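You operate a simulated robot arm through the tools that you are given. There is no shell and no other tool.

The job below is to be done with a simulated robot arm. You get a single attempt, and the scene is never put back.

Task
Take the low pipe's weight on the chain puller, tighten the hanger wing nut, then let the puller off.
Fine: white switch up, work the puller lever, pull gauge in the green while you tighten; switch down, lever worked till slack and left up. Where these are worked on the way, their far stop is far enough and under half their travel is too little: white switch.

It is judged by the outcome, as a careful person would: the job done as asked, and still so three seconds after it is handed in. It fails if anything else is knocked over, pushed out of place, dropped, spilled or broken.

Robot
A 6-joint arm with a two-finger gripper, fixed in place. Base frame: the origin is at the foot of the arm, x ahead of it, y to its left, z up. Units: m, rad, N and s.
Its first joint turns from -2.897 to 2.897 rad. Payload 2.45 kg.
The tool frame sits at the grasp point between the pads (the TCP): z along the fingers, y along the line on which they close. The tips reach 0.02 m beyond it. Largest opening 0.14 m; the body of the gripper starts 0.168 m behind the TCP.
Orientation is told as [roll, pitch, yaw] about the base's x, y, z axes, in that order, counted from this pose: with the fingers straight down and closing along the base's y, the tool's x points along the base's -x, its y along +y and its z along -z.

Tools
- The arm moves only by the tool move_arm. Its argument "increments" is a list of rows, each a list of 3 entries, a list of its own where there are three numbers: the shift along the tool's x, y, z in m, then the turn, a rotation vector about the tool's x, y, z in rad, then the gripper command, from -1 (shut) to 1 (fully open), values between in proportion. In form: [[[x, y, z], [wx, wy, wz], grip], ...]. A call has 1 to 20 rows; each row shifts and turns the commanded pose from where the row before left it, along the tool's axes as they then stand. Rows are played at 5 a second. More than 0.05 m and 0.15 rad between two rows, or a gripper value outside its range, and nothing of the call is played. Where a pose cannot be reached the arm comes as near as it can. A force on the tool above 90 N (or 10 N above the force at the start of the call, whichever is more), or a blocked arm, ends the call early, and 0.2 s more pass. The fingers move at their own pace (about 0.045 m/s each) and stop on an object; they squeeze with about 40 N. The grip force told is the motor's: it shows also when the fingers shut on nothing. Time passes only in rows, and 0.2 s behind the last, so rows that do not move let the fingers close. The reply holds the time, the measured pose of the TCP, the force on the tool along the base axes, the opening and the grip force, in the units named above and with some noise, with the torque about the TCP (base axes, N m) and any sound that the robot's microphone picked up.
- Cameras (640 x 400 px; columns grow to the right, rows downward): "scene" is fixed at [0.0487, -0.6502, 1.1777]; the picture's right is [0.77, -0.64, 0.00], its down [-0.12, -0.15, -0.98] and it looks along [0.63, 0.75, -0.19] (base axes); focal length 347 px, centre (320, 200). "wrist" rides on the gripper at [0.078, 0.011, -0.209] in the tool frame; the picture's right is [-0.14, 0.99, 0.00], its down [-0.92, -0.13, -0.37] and it looks along [-0.36, -0.05, 0.93] (tool axes); focal length 280 px, centre (320, 200). There is no depth. A picture from a camera that has moved, and an enlarged one, comes with that camera's place and axes in the base frame and with its lens.
- grab_frame(camera): a new picture of that camera. It takes no simulated time.
- inspect(camera, box): a new picture of the part [left, top, right, bottom] of that camera's present view, enlarged. It takes no simulated time.
- hand_in(): hands the job in; it is judged then, once.

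Places have to be worked out from the pictures, the camera data and where the tool is seen. Open the gripper and draw the arm clear of the work before you hand the job in, unless the task says otherwise.

The tools are called after ">>>" by a JSON object that holds its "fn" and its "kwargs". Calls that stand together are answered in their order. move_arm: Moves the arm, as the interface text tells. Its arguments: {"type":"object","properties":{"increments":{"type":"array","items":{"type":"array"}}},"required":["increments"]} The other tools are called the same way: grab_frame (camera) takes a picture; inspect (camera, box) takes an enlarged picture of a part of a camera's view; hand_in () hands the job in.

At the start:

```text
t: 0.0
tcp_pos: [0.7507, 0.274, 1.2525]
orientation: [0.003, -0.002, 0.001]
ft_force: [-0.3, -0.7, 0.7]
moment: [0.02, -0.02, -0.02]
finger_gap: 0.1398
finger_force: 0.0
```

scene: 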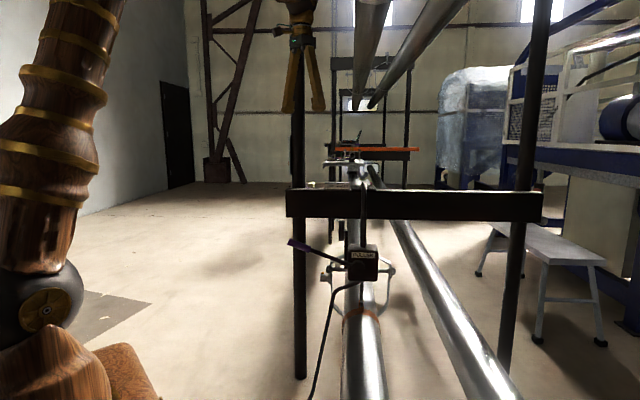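
wrist: 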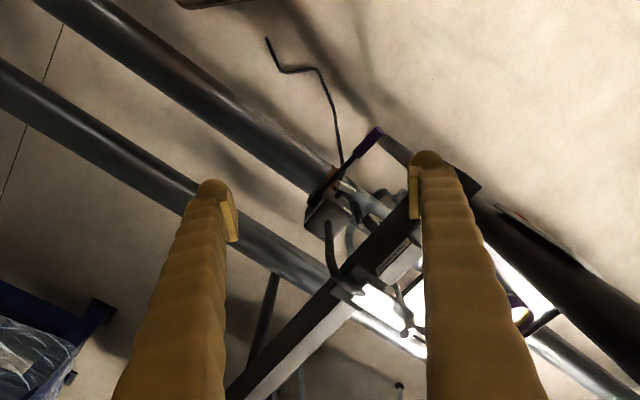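

I start by looking closely at the work area around the puller, gauge and hanger from both cameras.

>>> {"fn": "inspect", "kwargs": {"camera": "scene", "box": [270, 120, 430, 220]}}

>>> {"fn": "inspect", "kwargs": {"camera": "scene", "box": [270, 220, 430, 320]}}

>>> {"fn": "inspect", "kwargs": {"camera": "wrist", "box": [240, 80, 560, 360]}}

```text
4.00 times, centred on (350, 170) of scene
camera zoom: at [0.0487, -0.6502, 1.1777], right [0.77, -0.64, 0.0], down [-0.12, -0.15, -0.98], along [0.63, 0.75, -0.19], focal length 1389 px, centre (200, 320)
```

zoom: 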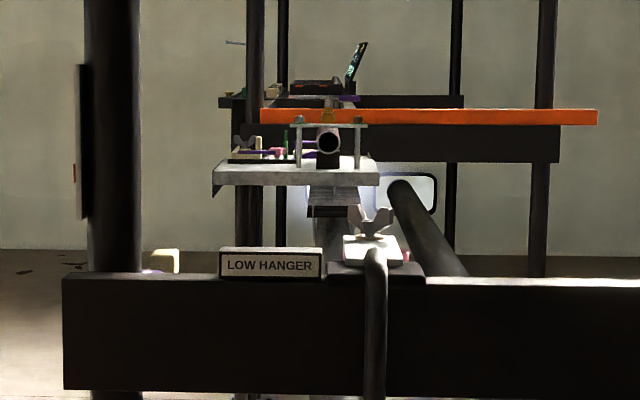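

```text
4.00 times, centred on (350, 270) of scene
camera zoom: at [0.0487, -0.6502, 1.1777], right [0.77, -0.64, 0.0], down [-0.12, -0.15, -0.98], along [0.63, 0.75, -0.19], focal length 1389 px, centre (200, -80)
```

zoom: 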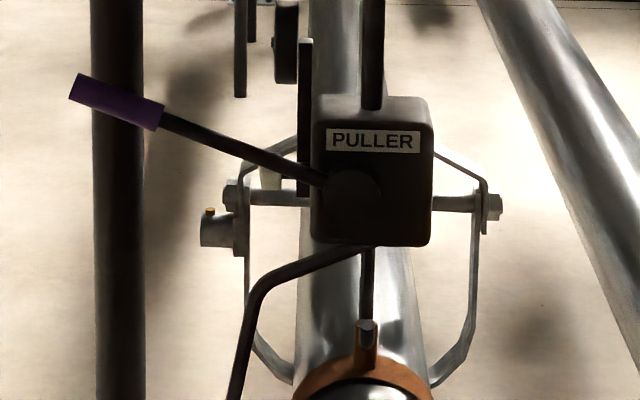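

```text
1.43 times, centred on (400, 220) of wrist
camera zoom: at [0.6725, 0.2848, 1.462], right [0.14, 0.99, 0.0], down [0.92, -0.13, 0.37], along [0.37, -0.05, -0.93], focal length 401 px, centre (206, 171)
```

zoom: 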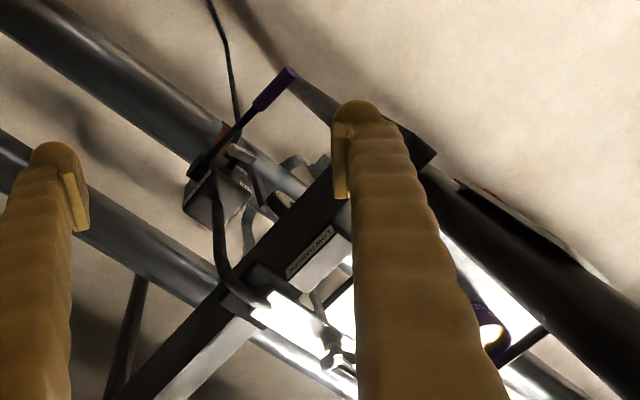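

The puller, lever and LOW HANGER beam are visible but small; I enlarge the wrist view more to identify the switch, gauge and wing nut.

>>> {"fn": "inspect", "kwargs": {"camera": "wrist", "box": [290, 110, 430, 200]}}

>>> {"fn": "inspect", "kwargs": {"camera": "wrist", "box": [290, 180, 430, 270]}}

>>> {"fn": "inspect", "kwargs": {"camera": "wrist", "box": [330, 250, 490, 360]}}

>>> {"fn": "inspect", "kwargs": {"camera": "scene", "box": [320, 220, 400, 270]}}

>>> {"fn": "inspect", "kwargs": {"camera": "scene", "box": [320, 150, 400, 200]}}

```text
4.44 times, centred on (360, 155) of wrist
camera zoom: at [0.6725, 0.2848, 1.462], right [0.14, 0.99, 0.0], down [0.92, -0.13, 0.37], along [0.37, -0.05, -0.93], focal length 1246 px, centre (142, 400)
```

zoom: 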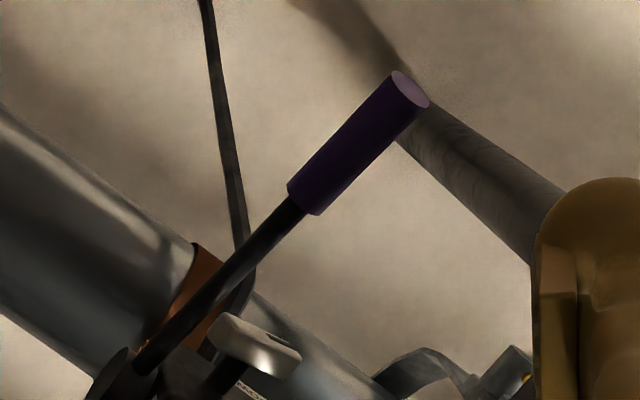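

```text
4.44 times, centred on (360, 225) of wrist
camera zoom: at [0.6725, 0.2848, 1.462], right [0.14, 0.99, 0.0], down [0.92, -0.13, 0.37], along [0.37, -0.05, -0.93], focal length 1246 px, centre (142, 89)
```

zoom: 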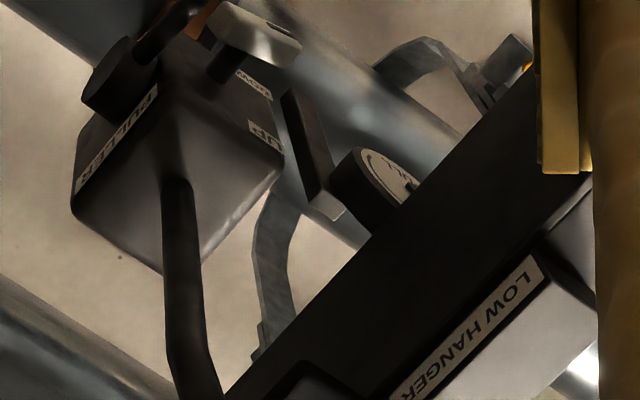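

```text
3.64 times, centred on (410, 305) of wrist
camera zoom: at [0.6725, 0.2848, 1.462], right [0.14, 0.99, 0.0], down [0.92, -0.13, 0.37], along [0.37, -0.05, -0.93], focal length 1020 px, centre (-7, -182)
```

zoom: 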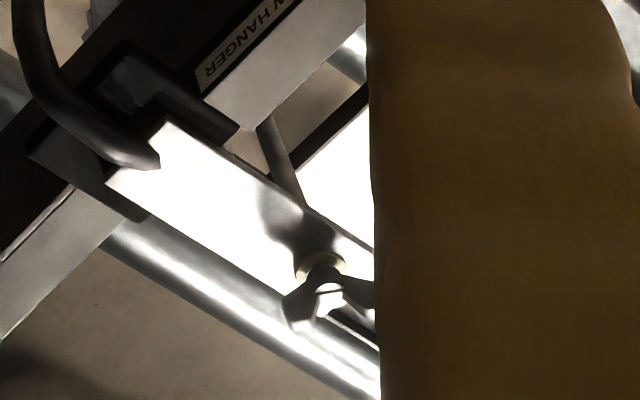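

```text
8.00 times, centred on (360, 245) of scene
camera zoom: at [0.0487, -0.6502, 1.1777], right [0.77, -0.64, 0.0], down [-0.12, -0.15, -0.98], along [0.63, 0.75, -0.19], focal length 2778 px, centre (0, -160)
```

zoom: 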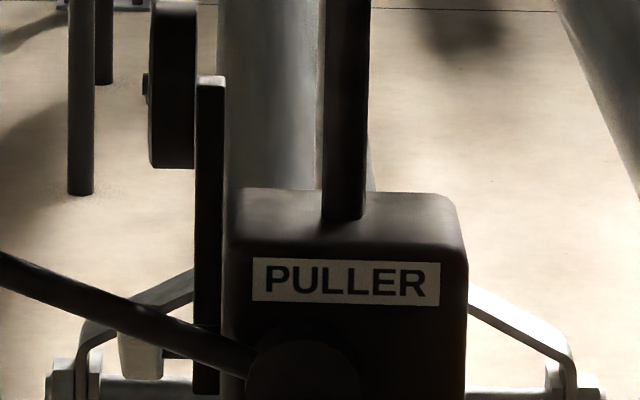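

```text
8.00 times, centred on (360, 175) of scene
camera zoom: at [0.0487, -0.6502, 1.1777], right [0.77, -0.64, 0.0], down [-0.12, -0.15, -0.98], along [0.63, 0.75, -0.19], focal length 2778 px, centre (0, 400)
```

zoom: 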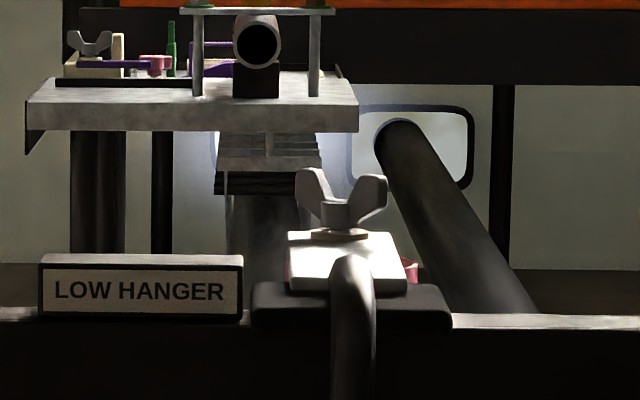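

From triangulating both views I put the white switch tip near [0.96, 0.32, 0.66], the lever grip near [0.81, 0.38, 0.77], the puller boss near [0.98, 0.23, 0.67] and the wing nut near [1.19, 0.42, 0.99]. I move the arm forward at height for a clearer look from above.

>>> {"fn": "move_arm", "kwargs": {"increments": [[[-0.04, 0.02, 0], [0, 0, 0], 1], [[-0.04, 0.02, 0], [0, 0, 0], 1], [[-0.04, 0.02, 0], [0, 0, 0], 1], [[-0.04, 0.02, 0], [0, 0, 0], 1], [[0, 0, 0], [0, 0, 0], 1]]}}

>>> {"fn": "grab_frame", "kwargs": {"camera": "wrist"}}

>>> {"fn": "grab_frame", "kwargs": {"camera": "scene"}}

```text
t: 1.2
tcp_pos: [0.9114, 0.3548, 1.255]
orientation: [0.001, -0.002, 0.0]
ft_force: [0.9, -0.3, -0.5]
moment: [-0.01, 0.0, -0.01]
finger_gap: 0.1402
finger_force: 0.1
```

```text
taken
camera wrist: at [0.8341, 0.366, 1.4634], right [0.14, 0.99, 0.0], down [0.92, -0.13, 0.37], along [0.37, -0.05, -0.93], focal length 280 px, centre (320, 200)
```

wrist: 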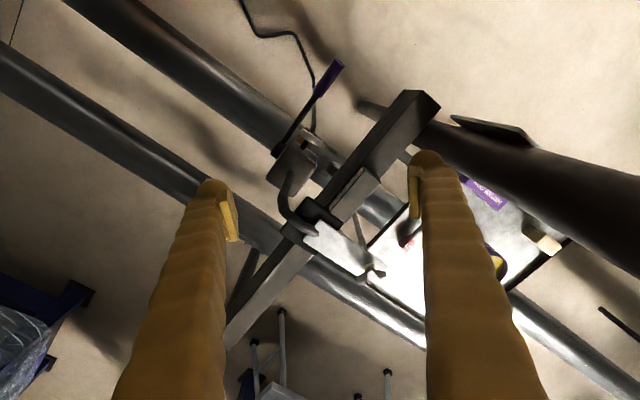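

```text
taken
```

scene: 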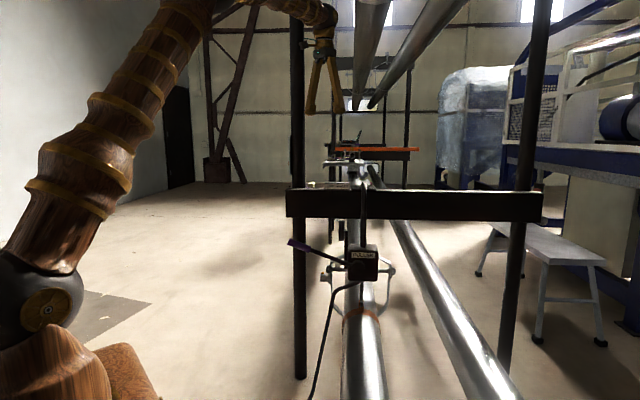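

Now the hanger beam and puller sit between the fingers in view. I enlarge those parts.

>>> {"fn": "inspect", "kwargs": {"camera": "wrist", "box": [230, 40, 430, 165]}}

>>> {"fn": "inspect", "kwargs": {"camera": "wrist", "box": [240, 165, 430, 285]}}

>>> {"fn": "inspect", "kwargs": {"camera": "wrist", "box": [430, 150, 600, 260]}}

>>> {"fn": "inspect", "kwargs": {"camera": "scene", "box": [280, 0, 440, 160]}}

```text
3.20 times, centred on (330, 102) of wrist
camera zoom: at [0.8341, 0.366, 1.4634], right [0.14, 0.99, 0.0], down [0.92, -0.13, 0.37], along [0.37, -0.05, -0.93], focal length 897 px, centre (288, 512)
```

zoom: 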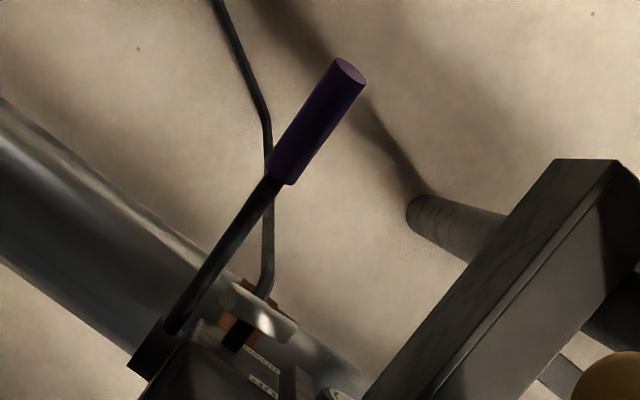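

```text
3.33 times, centred on (335, 225) of wrist
camera zoom: at [0.8341, 0.366, 1.4634], right [0.14, 0.99, 0.0], down [0.92, -0.13, 0.37], along [0.37, -0.05, -0.93], focal length 935 px, centre (270, 117)
```

zoom: 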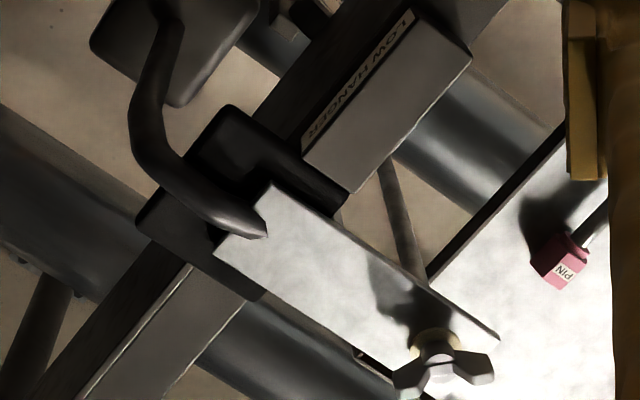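

```text
3.64 times, centred on (515, 205) of wrist
camera zoom: at [0.8341, 0.366, 1.4634], right [0.14, 0.99, 0.0], down [0.92, -0.13, 0.37], along [0.37, -0.05, -0.93], focal length 1020 px, centre (-389, 182)
```

zoom: 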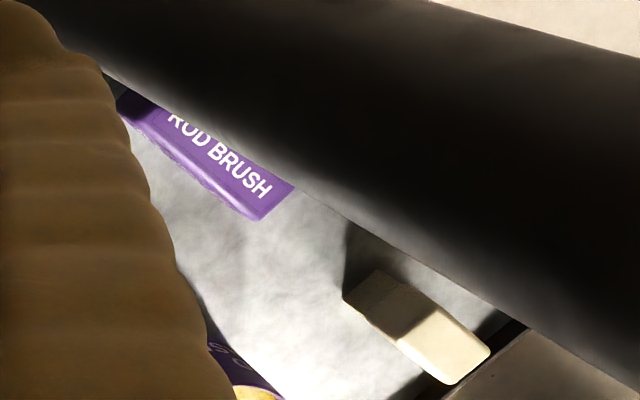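

```text
2.50 times, centred on (360, 80) of scene
camera zoom: at [0.0487, -0.6502, 1.1777], right [0.77, -0.64, 0.0], down [-0.12, -0.15, -0.98], along [0.63, 0.75, -0.19], focal length 868 px, centre (220, 500)
```

zoom: 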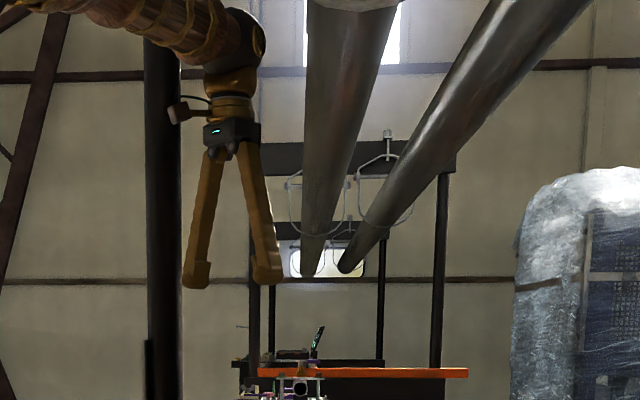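

I want the tool turned so its closing line lies along the pipes (about 45° yaw) and the camera looks at the puller's left face. I back off to the left and turn the tool by -45° about vertical, well clear of the left post near (0.94, 0.55).

>>> {"fn": "move_arm", "kwargs": {"increments": [[[0.0273, 0.0179, 0.0286], [0, 0, 0], 1], [[0.0273, 0.0179, 0.0286], [0, 0, 0], 1], [[0.0273, 0.0179, 0.0286], [0, 0, 0], 1], [[0.0273, 0.0179, 0.0286], [0, 0, 0], 1], [[0.0273, 0.0179, 0.0286], [0, 0, 0], 1], [[0.0273, 0.0179, 0.0286], [0, 0, 0], 1], [[0.0273, 0.0179, 0.0286], [0, 0, 0], 1], [[0, 0, 0], [0, 0, 0.1309], 1], [[0, 0, 0], [0, 0, 0.1309], 1], [[0, 0, 0], [0, 0, 0.1309], 1], [[0, 0, 0], [0, 0, 0.1309], 1], [[0, 0, 0], [0, 0, 0.1309], 1], [[0, 0, 0], [0, 0, 0.1309], 1], [[0, 0, 0], [0, 0, 0], 1]]}}

>>> {"fn": "grab_frame", "kwargs": {"camera": "wrist"}}

>>> {"fn": "grab_frame", "kwargs": {"camera": "scene"}}

```text
t: 4.2
tcp_pos: [0.7197, 0.48, 1.0522]
orientation: [0.0, 0.001, -0.787]
ft_force: [0.5, -0.9, 0.4]
moment: [0.0, 0.01, -0.01]
finger_gap: 0.14
finger_force: 0.0
```

```text
taken
camera wrist: at [0.6723, 0.5429, 1.2615], right [0.8, 0.6, 0.0], down [0.56, -0.74, 0.37], along [0.22, -0.29, -0.93], focal length 280 px, centre (320, 200)
```

wrist: 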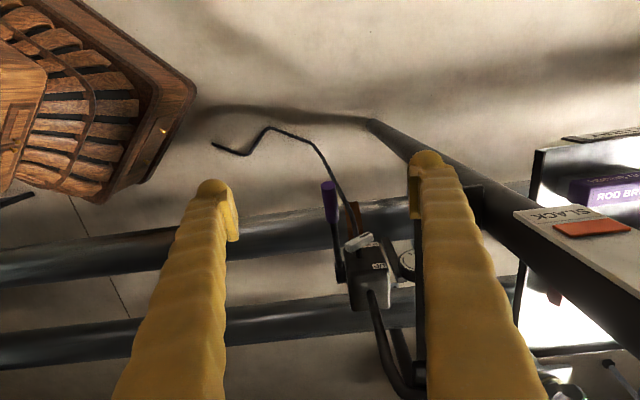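

```text
taken
```

scene: 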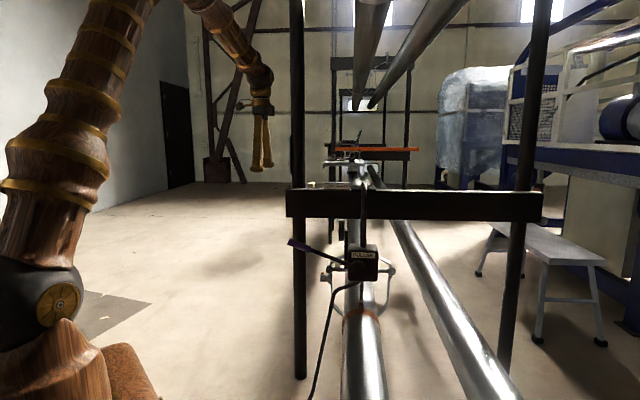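

There's a board with "SLACK" and an orange marker on the left post, and I can see the gauge and switch. I enlarge both.

>>> {"fn": "inspect", "kwargs": {"camera": "wrist", "box": [310, 170, 420, 320]}}

>>> {"fn": "inspect", "kwargs": {"camera": "wrist", "box": [500, 120, 640, 290]}}

>>> {"fn": "inspect", "kwargs": {"camera": "scene", "box": [270, 120, 340, 200]}}

```text
2.67 times, centred on (365, 245) of wrist
camera zoom: at [0.6723, 0.5429, 1.2615], right [0.8, 0.6, 0.0], down [0.56, -0.74, 0.37], along [0.22, -0.29, -0.93], focal length 748 px, centre (200, 80)
```

zoom: 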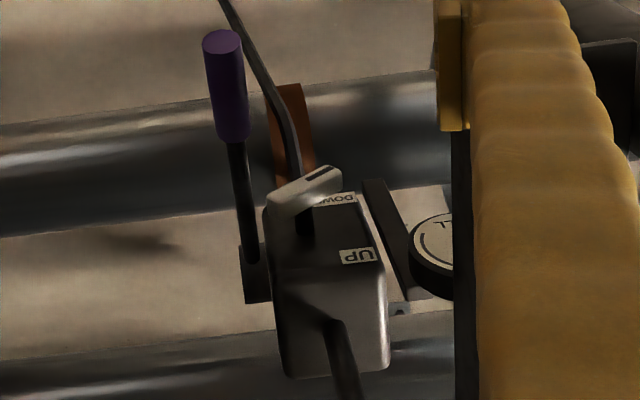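

```text
2.35 times, centred on (570, 205) of wrist
camera zoom: at [0.6723, 0.5429, 1.2615], right [0.8, 0.6, 0.0], down [0.56, -0.74, 0.37], along [0.22, -0.29, -0.93], focal length 660 px, centre (-268, 188)
```

zoom: 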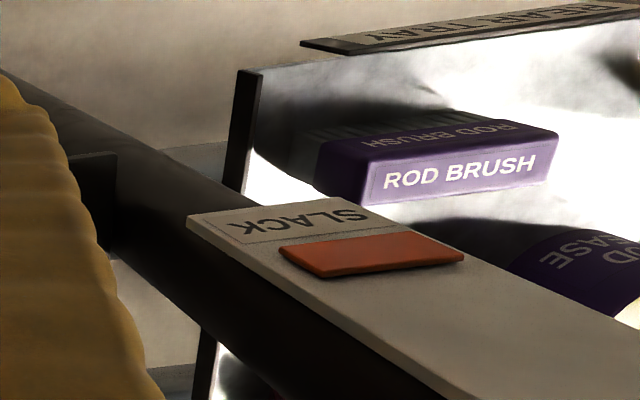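

```text
5.00 times, centred on (305, 160) of scene
camera zoom: at [0.0487, -0.6502, 1.1777], right [0.77, -0.64, 0.0], down [-0.12, -0.15, -0.98], along [0.63, 0.75, -0.19], focal length 1736 px, centre (395, 400)
```

zoom: 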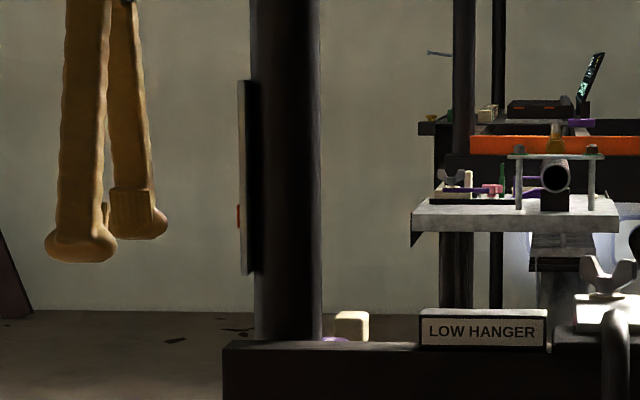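

The board on the post carries a SLACK label and an orange slider; the dial labelled PULL sits beside the puller. I tilt the tool about 34° so the camera looks more level at the puller's left side and the board.

>>> {"fn": "move_arm", "kwargs": {"increments": [[[0, 0, 0], [0, -0.15, 0], 1], [[0, 0, 0], [0, -0.15, 0], 1], [[0, 0, 0], [0, -0.15, 0], 1], [[0, 0, 0], [0, -0.15, 0], 1], [[0, 0, 0], [0, 0, 0], 1]]}}

>>> {"fn": "grab_frame", "kwargs": {"camera": "wrist"}}

>>> {"fn": "grab_frame", "kwargs": {"camera": "scene"}}

```text
t: 5.4
tcp_pos: [0.7202, 0.4796, 1.0538]
orientation: [0.004, -0.601, -0.786]
ft_force: [0.5, 0.5, 0.0]
moment: [0.03, 0.0, 0.0]
finger_gap: 0.14
finger_force: 0.1
```

```text
taken
camera wrist: at [0.5985, 0.6167, 1.1819], right [0.78, 0.62, 0.08], down [0.3, -0.48, 0.82], along [0.55, -0.62, -0.56], focal length 280 px, centre (320, 200)
```

wrist: 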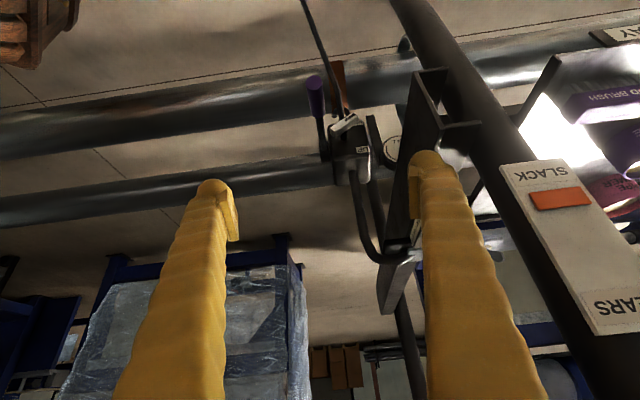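

```text
taken
```

scene: 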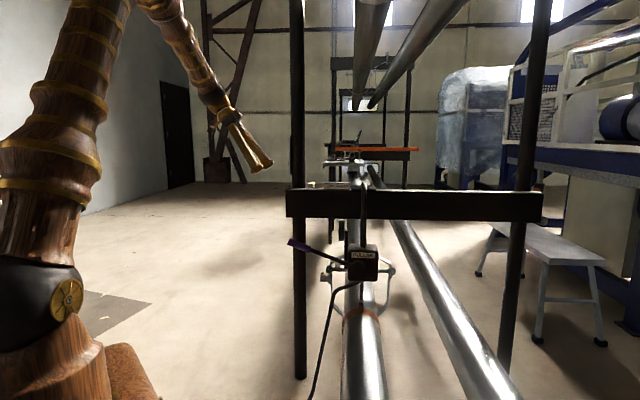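

The board reads SLACK at its low end and "…EARS" (BEARS) at its top: a hanger load indicator, currently at SLACK. I zoom on the puller, dial and board.

>>> {"fn": "inspect", "kwargs": {"camera": "wrist", "box": [295, 65, 435, 190]}}

>>> {"fn": "inspect", "kwargs": {"camera": "wrist", "box": [335, 100, 415, 170]}}

>>> {"fn": "inspect", "kwargs": {"camera": "wrist", "box": [480, 140, 640, 340]}}

>>> {"fn": "inspect", "kwargs": {"camera": "wrist", "box": [365, 180, 440, 300]}}

```text
3.20 times, centred on (365, 128) of wrist
camera zoom: at [0.5985, 0.6167, 1.1819], right [0.78, 0.62, 0.08], down [0.3, -0.48, 0.82], along [0.55, -0.62, -0.56], focal length 897 px, centre (176, 432)
```

zoom: 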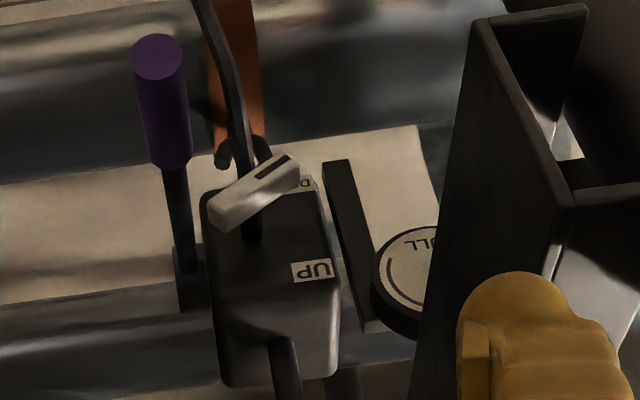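

```text
5.71 times, centred on (375, 135) of wrist
camera zoom: at [0.5985, 0.6167, 1.1819], right [0.78, 0.62, 0.08], down [0.3, -0.48, 0.82], along [0.55, -0.62, -0.56], focal length 1602 px, centre (6, 571)
```

zoom: 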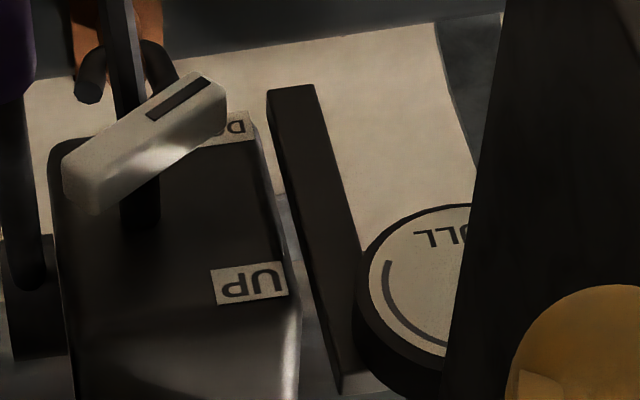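

```text
2.00 times, centred on (560, 240) of wrist
camera zoom: at [0.5985, 0.6167, 1.1819], right [0.78, 0.62, 0.08], down [0.3, -0.48, 0.82], along [0.55, -0.62, -0.56], focal length 561 px, centre (-160, 120)
```

zoom: 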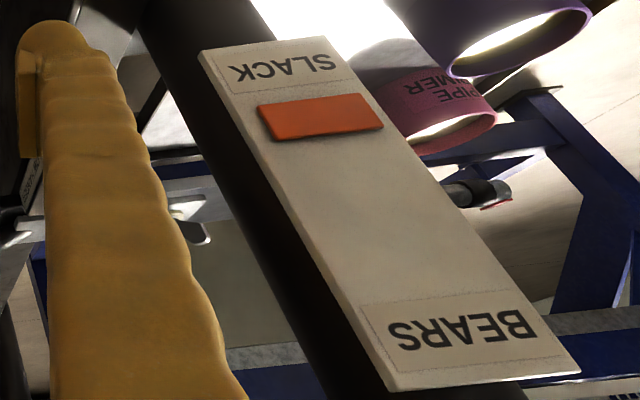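

```text
3.33 times, centred on (402, 240) of wrist
camera zoom: at [0.5985, 0.6167, 1.1819], right [0.78, 0.62, 0.08], down [0.3, -0.48, 0.82], along [0.55, -0.62, -0.56], focal length 935 px, centre (45, 67)
```

zoom: 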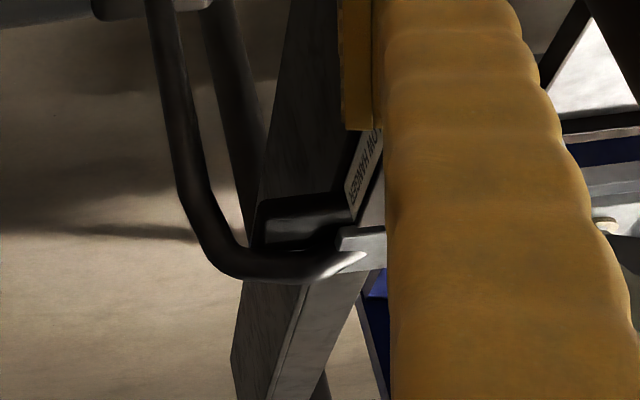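

The selector's marked end points to DOWN; pivot axis is along the puller's left-face normal. The dial is hidden behind the right finger, so I close the gripper (needed for pressing anyway) to uncover it.

>>> {"fn": "move_arm", "kwargs": {"increments": [[[0, 0, 0], [0, 0, 0], -1], [[0, 0, 0], [0, 0, 0], -1], [[0, 0, 0], [0, 0, 0], -1], [[0, 0, 0], [0, 0, 0], -1], [[0, 0, 0], [0, 0, 0], -1], [[0, 0, 0], [0, 0, 0], -1], [[0, 0, 0], [0, 0, 0], -1], [[0, 0, 0], [0, 0, 0], -1], [[0, 0, 0], [0, 0, 0], -1]]}}

>>> {"fn": "grab_frame", "kwargs": {"camera": "wrist"}}

>>> {"fn": "inspect", "kwargs": {"camera": "wrist", "box": [345, 90, 445, 170]}}

>>> {"fn": "inspect", "kwargs": {"camera": "wrist", "box": [360, 180, 480, 300]}}

```text
t: 7.4
tcp_pos: [0.719, 0.4792, 1.054]
orientation: [0.004, -0.602, -0.787]
ft_force: [0.1, 0.0, 0.1]
moment: [0.02, -0.02, 0.02]
finger_gap: 0.0
finger_force: 28.8
```

```text
taken
camera wrist: at [0.5985, 0.6166, 1.182], right [0.78, 0.62, 0.08], down [0.3, -0.48, 0.82], along [0.55, -0.62, -0.56], focal length 280 px, centre (320, 200)
```

wrist: 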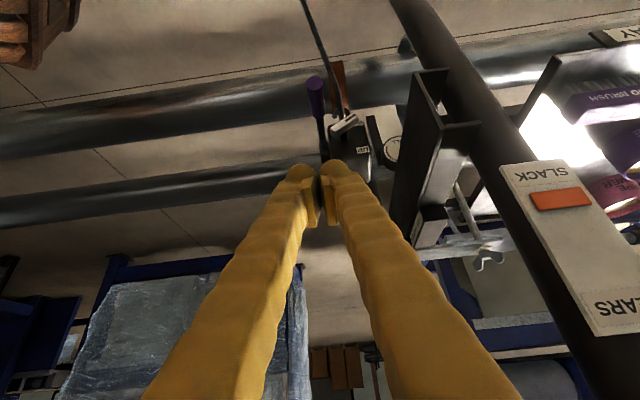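

```text
5.00 times, centred on (395, 130) of wrist
camera zoom: at [0.5985, 0.6166, 1.182], right [0.78, 0.62, 0.08], down [0.3, -0.48, 0.82], along [0.55, -0.62, -0.56], focal length 1402 px, centre (-55, 550)
```

zoom: 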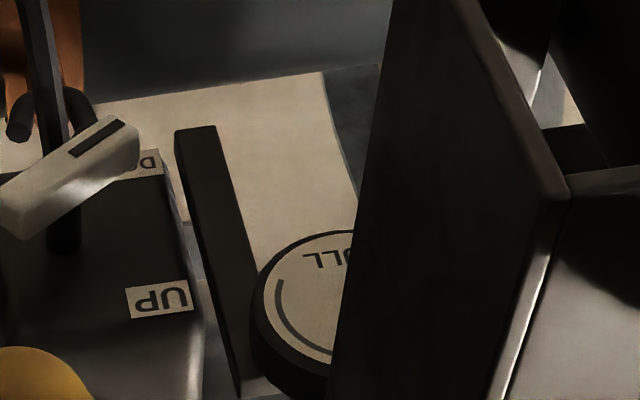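

```text
3.33 times, centred on (420, 240) of wrist
camera zoom: at [0.5985, 0.6166, 1.182], right [0.78, 0.62, 0.08], down [0.3, -0.48, 0.82], along [0.55, -0.62, -0.56], focal length 935 px, centre (-13, 67)
```

zoom: 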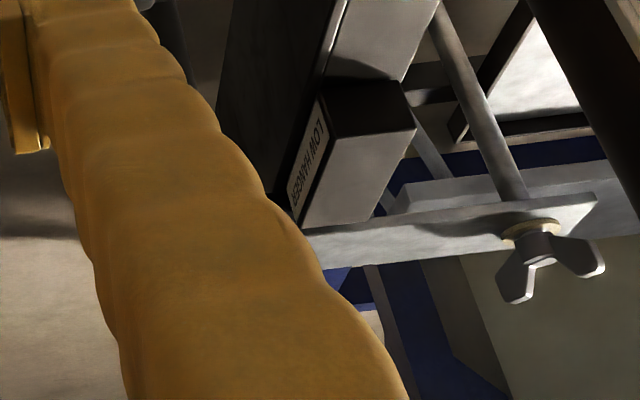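

The beam hides part of the dial from this height. I lower the tool and tilt it further so the camera looks under the beam from the left-front, staying about 15 cm short of the lever grip.

>>> {"fn": "move_arm", "kwargs": {"increments": [[[0.0262, -0.0092, 0.0273], [0, 0, 0], -1], [[0.0262, -0.0092, 0.0273], [0, 0, 0], -1], [[0.0262, -0.0092, 0.0273], [0, 0, 0], -1], [[0.0262, -0.0092, 0.0273], [0, 0, 0], -1], [[0.0262, -0.0092, 0.0273], [0, 0, 0], -1], [[0.0262, -0.0092, 0.0273], [0, 0, 0], -1], [[0, 0, 0], [0, -0.133, 0], -1], [[0, 0, 0], [0, -0.133, 0], -1], [[0, 0, 0], [0, -0.133, 0], -1], [[0, 0, 0], [0, 0, 0], -1]]}}

>>> {"fn": "grab_frame", "kwargs": {"camera": "wrist"}}

>>> {"fn": "grab_frame", "kwargs": {"camera": "scene"}}

```text
t: 9.6
tcp_pos: [0.6528, 0.4665, 0.8278]
orientation: [0.006, -1.0, -0.79]
ft_force: [0.0, -0.1, 0.1]
moment: [0.03, -0.02, 0.0]
finger_gap: 0.0
finger_force: 29.2
```

```text
taken
camera wrist: at [0.5073, 0.6285, 0.8758], right [0.75, 0.65, 0.12], down [0.04, -0.22, 0.97], along [0.66, -0.73, -0.2], focal length 280 px, centre (320, 200)
```

wrist: 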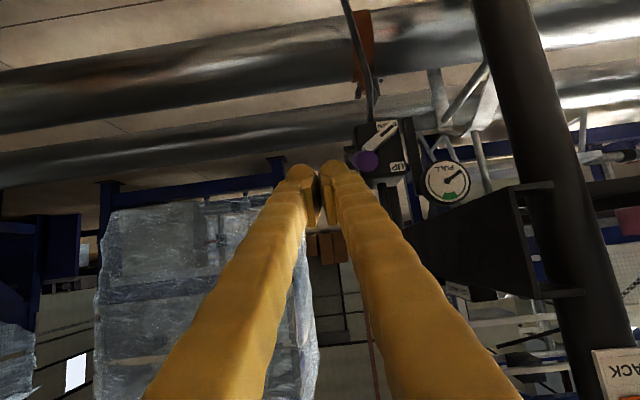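

```text
taken
```

scene: 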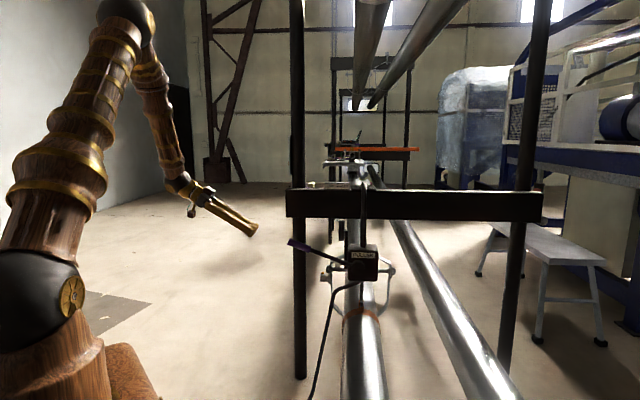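

Now the dial and switch are visible (picture is inverted). I zoom in on them.

>>> {"fn": "inspect", "kwargs": {"camera": "wrist", "box": [340, 110, 480, 210]}}

>>> {"fn": "inspect", "kwargs": {"camera": "wrist", "box": [415, 150, 480, 210]}}

>>> {"fn": "inspect", "kwargs": {"camera": "wrist", "box": [420, 180, 640, 320]}}

```text
4.00 times, centred on (410, 160) of wrist
camera zoom: at [0.5073, 0.6285, 0.8758], right [0.75, 0.65, 0.12], down [0.04, -0.22, 0.97], along [0.66, -0.73, -0.2], focal length 1122 px, centre (-40, 360)
```

zoom: 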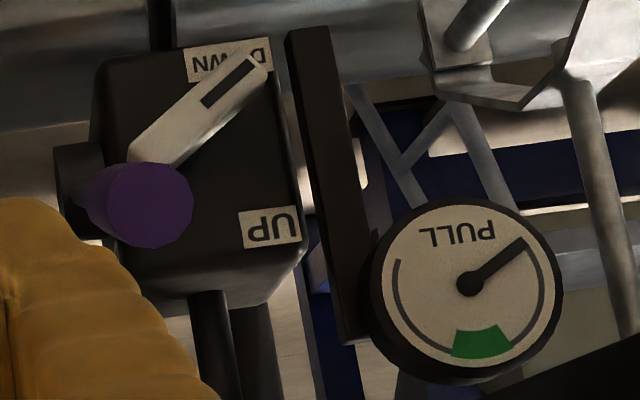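

```text
6.67 times, centred on (448, 180) of wrist
camera zoom: at [0.5073, 0.6285, 0.8758], right [0.75, 0.65, 0.12], down [0.04, -0.22, 0.97], along [0.66, -0.73, -0.2], focal length 1869 px, centre (-530, 333)
```

zoom: 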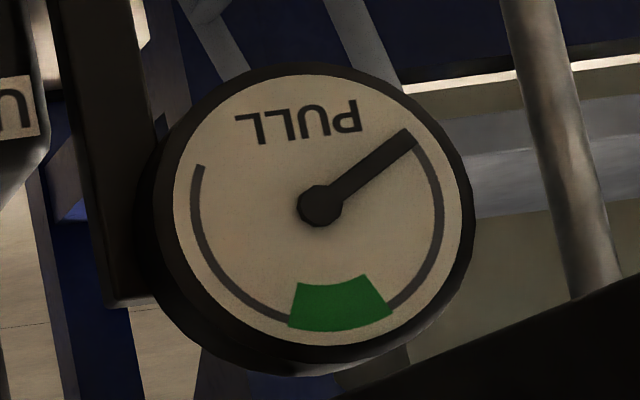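

```text
2.86 times, centred on (530, 250) of wrist
camera zoom: at [0.5073, 0.6285, 0.8758], right [0.75, 0.65, 0.12], down [0.04, -0.22, 0.97], along [0.66, -0.73, -0.2], focal length 801 px, centre (-280, 57)
```

zoom: 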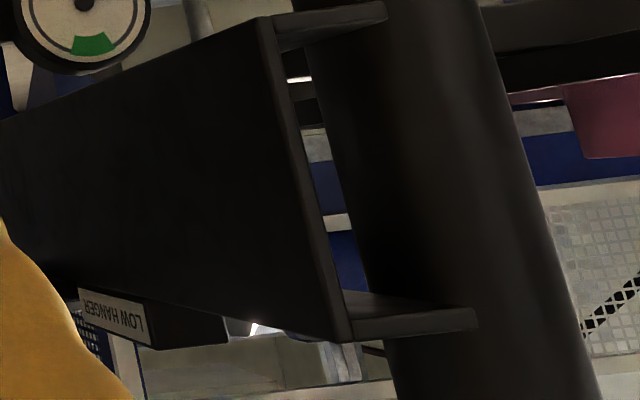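

Dial needle is at zero with green mid-scale at the top. Before planning the switch move I check the dark cable under the puller and the surroundings of the switch.

>>> {"fn": "inspect", "kwargs": {"camera": "wrist", "box": [320, 0, 480, 100]}}

>>> {"fn": "inspect", "kwargs": {"camera": "wrist", "box": [345, 80, 425, 140]}}

>>> {"fn": "inspect", "kwargs": {"camera": "scene", "box": [320, 255, 400, 310]}}

```text
4.00 times, centred on (400, 50) of wrist
camera zoom: at [0.5073, 0.6285, 0.8758], right [0.75, 0.65, 0.12], down [0.04, -0.22, 0.97], along [0.66, -0.73, -0.2], focal length 1122 px, centre (0, 800)
```

zoom: 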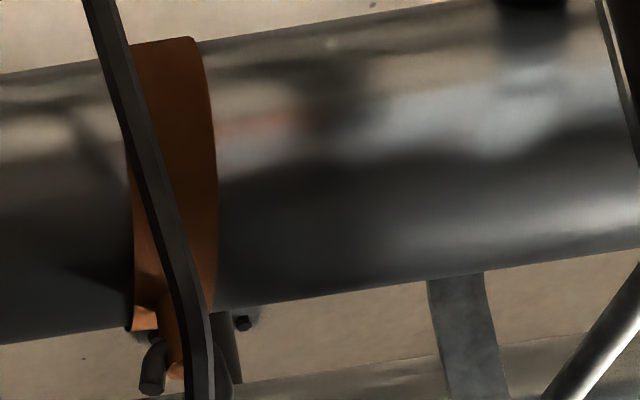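

```text
6.67 times, centred on (385, 110) of wrist
camera zoom: at [0.5073, 0.6285, 0.8758], right [0.75, 0.65, 0.12], down [0.04, -0.22, 0.97], along [0.66, -0.73, -0.2], focal length 1869 px, centre (-113, 800)
```

zoom: 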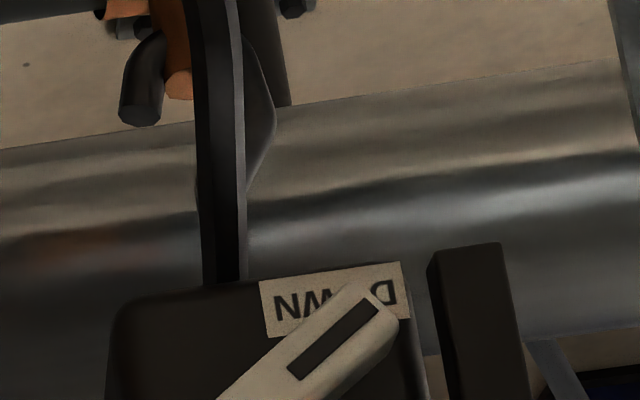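

```text
7.27 times, centred on (360, 282) of scene
camera zoom: at [0.0487, -0.6502, 1.1777], right [0.77, -0.64, 0.0], down [-0.12, -0.15, -0.98], along [0.63, 0.75, -0.19], focal length 2525 px, centre (29, -400)
```

zoom: 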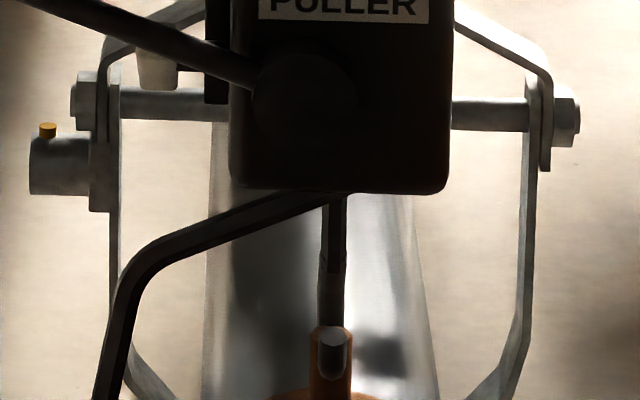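

The cable bends at about [0.956, 0.32, 0.546], roughly 8 cm below the marked end of the switch, so a level finger can pass between. Plan: bring the closed fingers level under the lever, slip the tip beneath the switch's marked end and lift it to UP. First I lower, level the tool and yaw it toward −20°.

>>> {"fn": "move_arm", "kwargs": {"increments": [[[0.0353, 0, 0.0227], [0, 0, 0], -1], [[0.0353, 0, 0.0227], [0, 0, 0], -1], [[0.0353, 0, 0.0227], [0, 0, 0], -1], [[0.0353, 0, 0.0227], [0, 0, 0], -1], [[0.0353, 0, 0.0227], [0, 0, 0], -1], [[0, 0, 0], [0, -0.125, 0], -1], [[0, 0, 0], [0, -0.125, 0], -1], [[0, 0, 0], [0, -0.125, 0], -1], [[0, 0, 0], [0, -0.125, 0], -1], [[0, 0, 0], [-0.1463, 0, -0.0104], -1], [[0, 0, 0], [-0.1463, 0, -0.0104], -1], [[0, 0, 0], [-0.1463, 0, -0.0104], -1], [[0, 0, 0], [0, 0, 0], -1]]}}

>>> {"fn": "grab_frame", "kwargs": {"camera": "wrist"}}

>>> {"fn": "grab_frame", "kwargs": {"camera": "scene"}}

```text
t: 12.4
tcp_pos: [0.6903, 0.5333, 0.6519]
orientation: [-0.359, -1.485, -0.003]
ft_force: [-0.8, 0.1, -0.4]
moment: [0.04, -0.02, 0.0]
finger_gap: 0.0
finger_force: 29.5
out of reach, approached as far as the arm can: row 10, 11, 12
```

```text
taken
camera wrist: at [0.4946, 0.6179, 0.5893], right [0.36, 0.93, 0.11], down [-0.31, 0.01, 0.95], along [0.88, -0.38, 0.29], focal length 280 px, centre (320, 200)
```

wrist: 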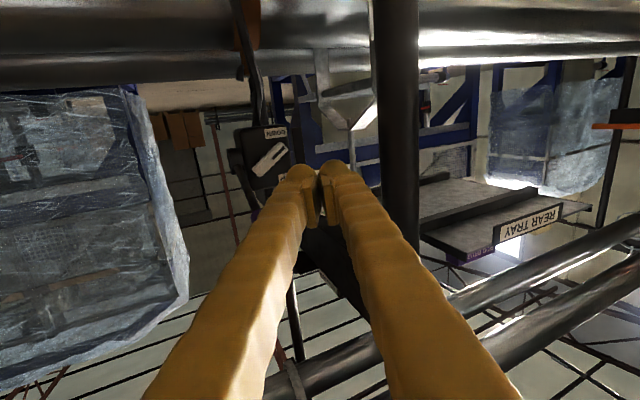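

```text
taken
```

scene: 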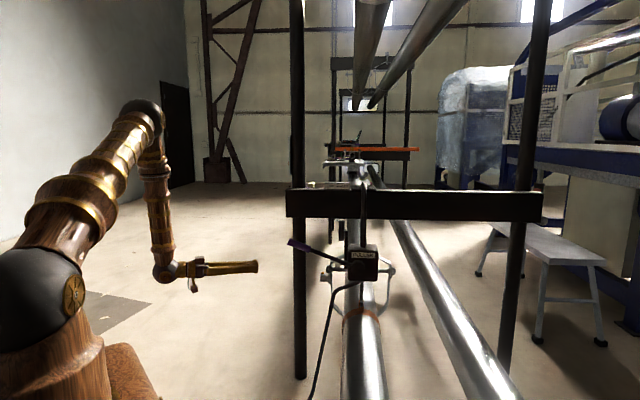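

The last yaw rows ran into the arm's inner reach limit, so the tool sits a bit off the command. I advance 12 cm along the tool axis, which should bring it back within reach, and check where it lands.

>>> {"fn": "move_arm", "kwargs": {"increments": [[[0, 0, 0.04], [0, 0, 0], -1], [[0, 0, 0.04], [0, 0, 0], -1], [[0, 0, 0.04], [0, 0, 0], -1], [[0, 0, 0], [0, 0, 0], -1]]}}

>>> {"fn": "grab_frame", "kwargs": {"camera": "wrist"}}

>>> {"fn": "grab_frame", "kwargs": {"camera": "scene"}}

```text
t: 13.4
tcp_pos: [0.8095, 0.5029, 0.6446]
orientation: [0.033, -1.5, -0.377]
ft_force: [0.4, 0.9, -1.3]
moment: [0.03, 0.01, -0.02]
finger_gap: 0.0003
finger_force: 28.9
out of reach, approached as far as the arm can: row 1
```

```text
taken
camera wrist: at [0.6118, 0.5848, 0.5829], right [0.34, 0.93, 0.14], down [-0.33, -0.02, 0.94], along [0.88, -0.37, 0.3], focal length 280 px, centre (320, 200)
```

wrist: 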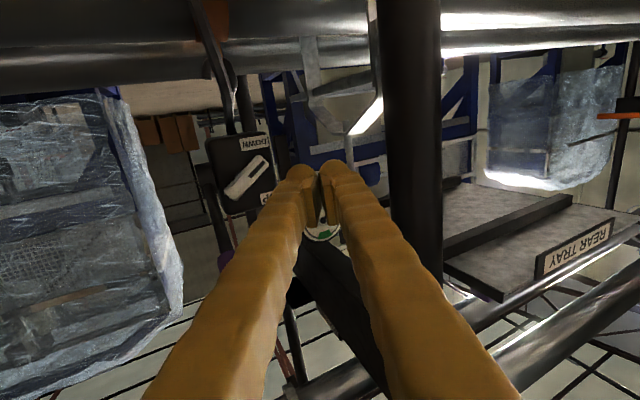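

```text
taken
```

scene: 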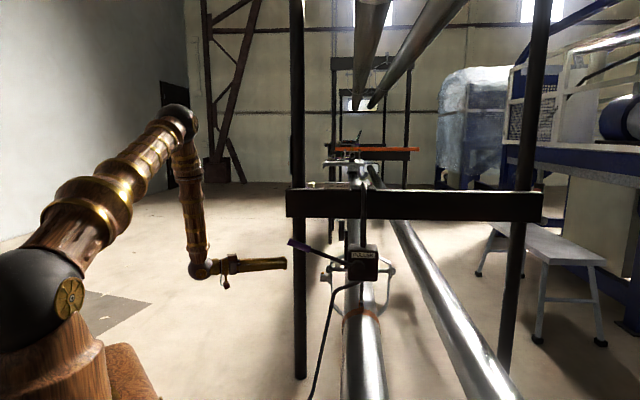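

The tool is now at [0.81, 0.503, 0.645] with yaw about −20°, level. I drop 5 cm, shift 9 cm sideways toward the pipes' near end (beneath the lever), then advance in to about 7 cm short of the switch.

>>> {"fn": "move_arm", "kwargs": {"increments": [[[0.0475, 0, 0.0034], [0, 0, 0], -1], [[0, -0.047, 0], [0, 0, 0], -1], [[0, -0.047, 0], [0, 0, 0], -1], [[0, 0, 0.035], [0, 0, 0], -1], [[0, 0, 0.035], [0, 0, 0], -1], [[0, 0, 0], [0, 0, 0], -1]]}}

>>> {"fn": "grab_frame", "kwargs": {"camera": "wrist"}}

>>> {"fn": "grab_frame", "kwargs": {"camera": "scene"}}

```text
t: 14.8
tcp_pos: [0.887, 0.4444, 0.619]
orientation: [0.033, -1.498, -0.379]
ft_force: [0.2, -0.1, 0.5]
moment: [-0.02, -0.01, 0.02]
finger_gap: 0.0001
finger_force: 29.3
out of reach, approached as far as the arm can: row 2, 3, 4
```

```text
taken
camera wrist: at [0.6901, 0.5292, 0.557], right [0.34, 0.93, 0.14], down [-0.33, -0.02, 0.94], along [0.88, -0.37, 0.3], focal length 280 px, centre (320, 200)
```

wrist: 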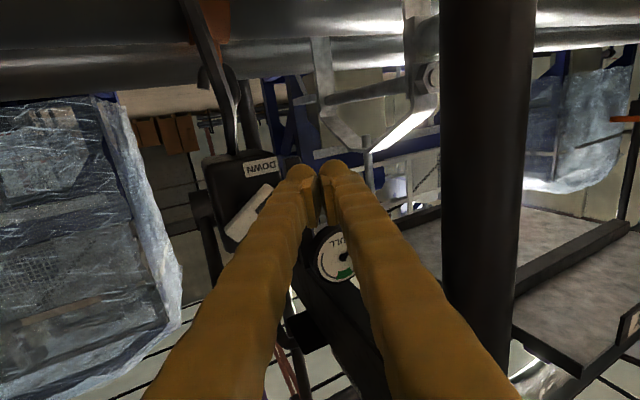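

```text
taken
```

scene: 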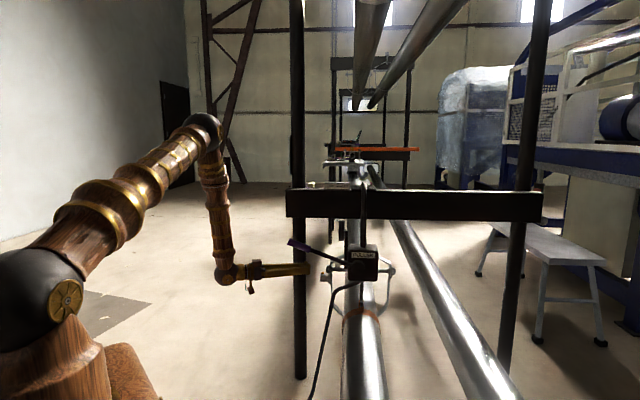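

The sideways shift was partly refused (arm folded too tight), leaving the TCP at [0.887, 0.444, 0.619]. Farther out it should be allowed, so I lower 2 cm, shift sideways 6.5 cm and advance to just short of the switch.

>>> {"fn": "move_arm", "kwargs": {"increments": [[[0.022, -0.02, 0.0016], [0, 0, 0], -1], [[0, -0.025, 0.005], [0, 0, 0], -1], [[0, -0.02, 0.02], [0, 0, 0], -1], [[0, 0, 0.02], [0, 0, 0], -1], [[0, 0, 0], [0, 0, 0], -1]]}}

>>> {"fn": "grab_frame", "kwargs": {"camera": "wrist"}}

>>> {"fn": "inspect", "kwargs": {"camera": "scene", "box": [280, 220, 400, 310]}}

```text
t: 16.0
tcp_pos: [0.934, 0.3962, 0.6069]
orientation: [0.01, -1.499, -0.355]
ft_force: [0.4, 0.0, 0.0]
moment: [0.02, 0.03, -0.01]
finger_gap: 0.0001
finger_force: 29.0
out of reach, approached as far as the arm can: row 1, 2, 3
```

```text
taken
camera wrist: at [0.7372, 0.4787, 0.5438], right [0.34, 0.93, 0.14], down [-0.33, -0.02, 0.94], along [0.88, -0.37, 0.3], focal length 280 px, centre (320, 200)
```

wrist: 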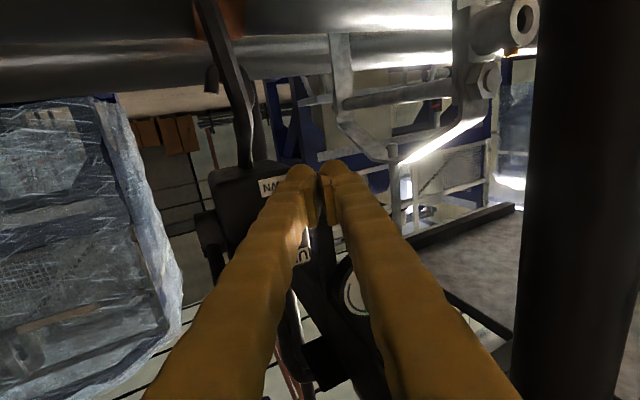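

```text
4.44 times, centred on (340, 265) of scene
camera zoom: at [0.0487, -0.6502, 1.1777], right [0.77, -0.64, 0.0], down [-0.12, -0.15, -0.98], along [0.63, 0.75, -0.19], focal length 1543 px, centre (231, -89)
```

zoom: 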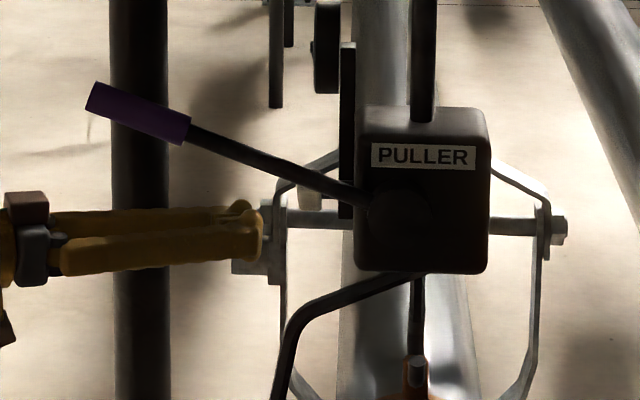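

The tip is about 3.5 cm outside the switch and slightly below it. I lower 1 cm and edge in and sideways so the tip sits just outside and below the marked end.

>>> {"fn": "move_arm", "kwargs": {"increments": [[[0.012, 0, 0.02], [0, 0, 0], -1], [[0, -0.018, 0.005], [0, 0, 0], -1], [[0, -0.018, 0.0], [0, 0, 0], -1], [[0, 0, 0], [0, 0, 0], -1]]}}

>>> {"fn": "grab_frame", "kwargs": {"camera": "wrist"}}

>>> {"fn": "inspect", "kwargs": {"camera": "scene", "box": [300, 230, 390, 300]}}

```text
t: 17.0
tcp_pos: [0.9563, 0.3594, 0.5983]
orientation: [-0.15, -1.496, -0.201]
ft_force: [1.3, 0.2, -0.5]
moment: [-0.02, 0.0, 0.03]
finger_gap: 0.0002
finger_force: 28.9
out of reach, approached as far as the arm can: row 3
```

```text
taken
camera wrist: at [0.7588, 0.444, 0.5352], right [0.35, 0.93, 0.13], down [-0.32, -0.01, 0.95], along [0.88, -0.37, 0.3], focal length 280 px, centre (320, 200)
```

wrist: 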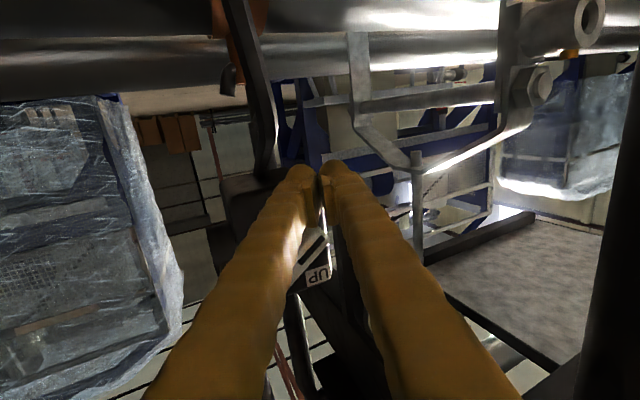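

```text
5.71 times, centred on (345, 265) of scene
camera zoom: at [0.0487, -0.6502, 1.1777], right [0.77, -0.64, 0.0], down [-0.12, -0.15, -0.98], along [0.63, 0.75, -0.19], focal length 1984 px, centre (177, -171)
```

zoom: 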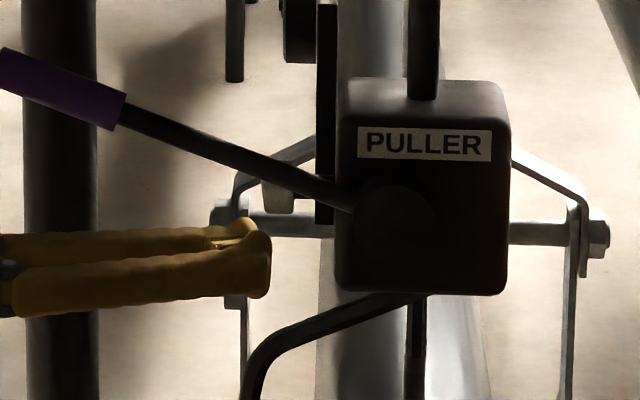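

Tip is at about r = −0.09, just overlapping the switch bar's outer edge and some 9 mm below it. I slide in another ~1.5 cm and look before lifting.

>>> {"fn": "move_arm", "kwargs": {"increments": [[[0, -0.004, 0.008], [0, 0, 0], -1], [[0, -0.004, 0.006], [0, 0, 0], -1], [[0, 0, 0], [0, 0, 0], -1]]}}

>>> {"fn": "inspect", "kwargs": {"camera": "wrist", "box": [250, 140, 390, 300]}}

>>> {"fn": "inspect", "kwargs": {"camera": "scene", "box": [300, 230, 390, 300]}}

```text
t: 17.8
tcp_pos: [0.9668, 0.3515, 0.5966]
orientation: [-0.116, -1.497, -0.235]
ft_force: [0.7, 0.0, 0.0]
moment: [-0.04, 0.0, 0.0]
finger_gap: 0.0
finger_force: 28.8
out of reach, approached as far as the arm can: row 2
```

```text
2.50 times, centred on (320, 220) of wrist
camera zoom: at [0.7703, 0.4342, 0.5345], right [0.35, 0.93, 0.13], down [-0.32, -0.01, 0.95], along [0.88, -0.37, 0.3], focal length 701 px, centre (320, 150)
```

zoom: 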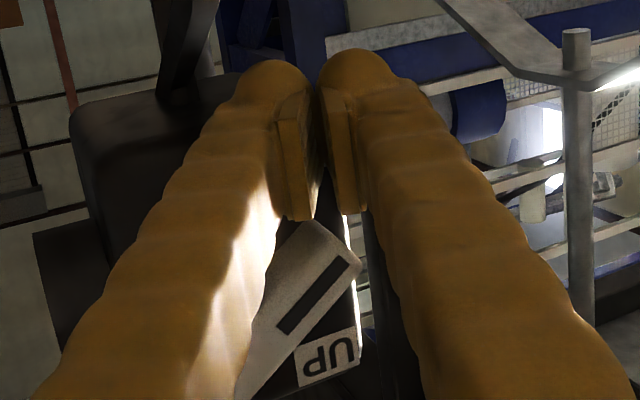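

```text
5.71 times, centred on (345, 265) of scene
camera zoom: at [0.0487, -0.6502, 1.1777], right [0.77, -0.64, 0.0], down [-0.12, -0.15, -0.98], along [0.63, 0.75, -0.19], focal length 1984 px, centre (177, -171)
```

zoom: 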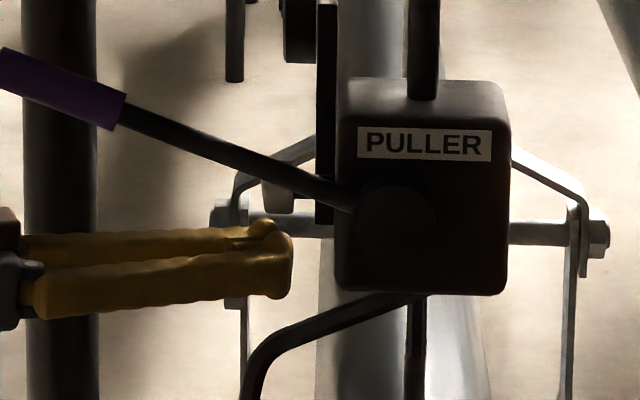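

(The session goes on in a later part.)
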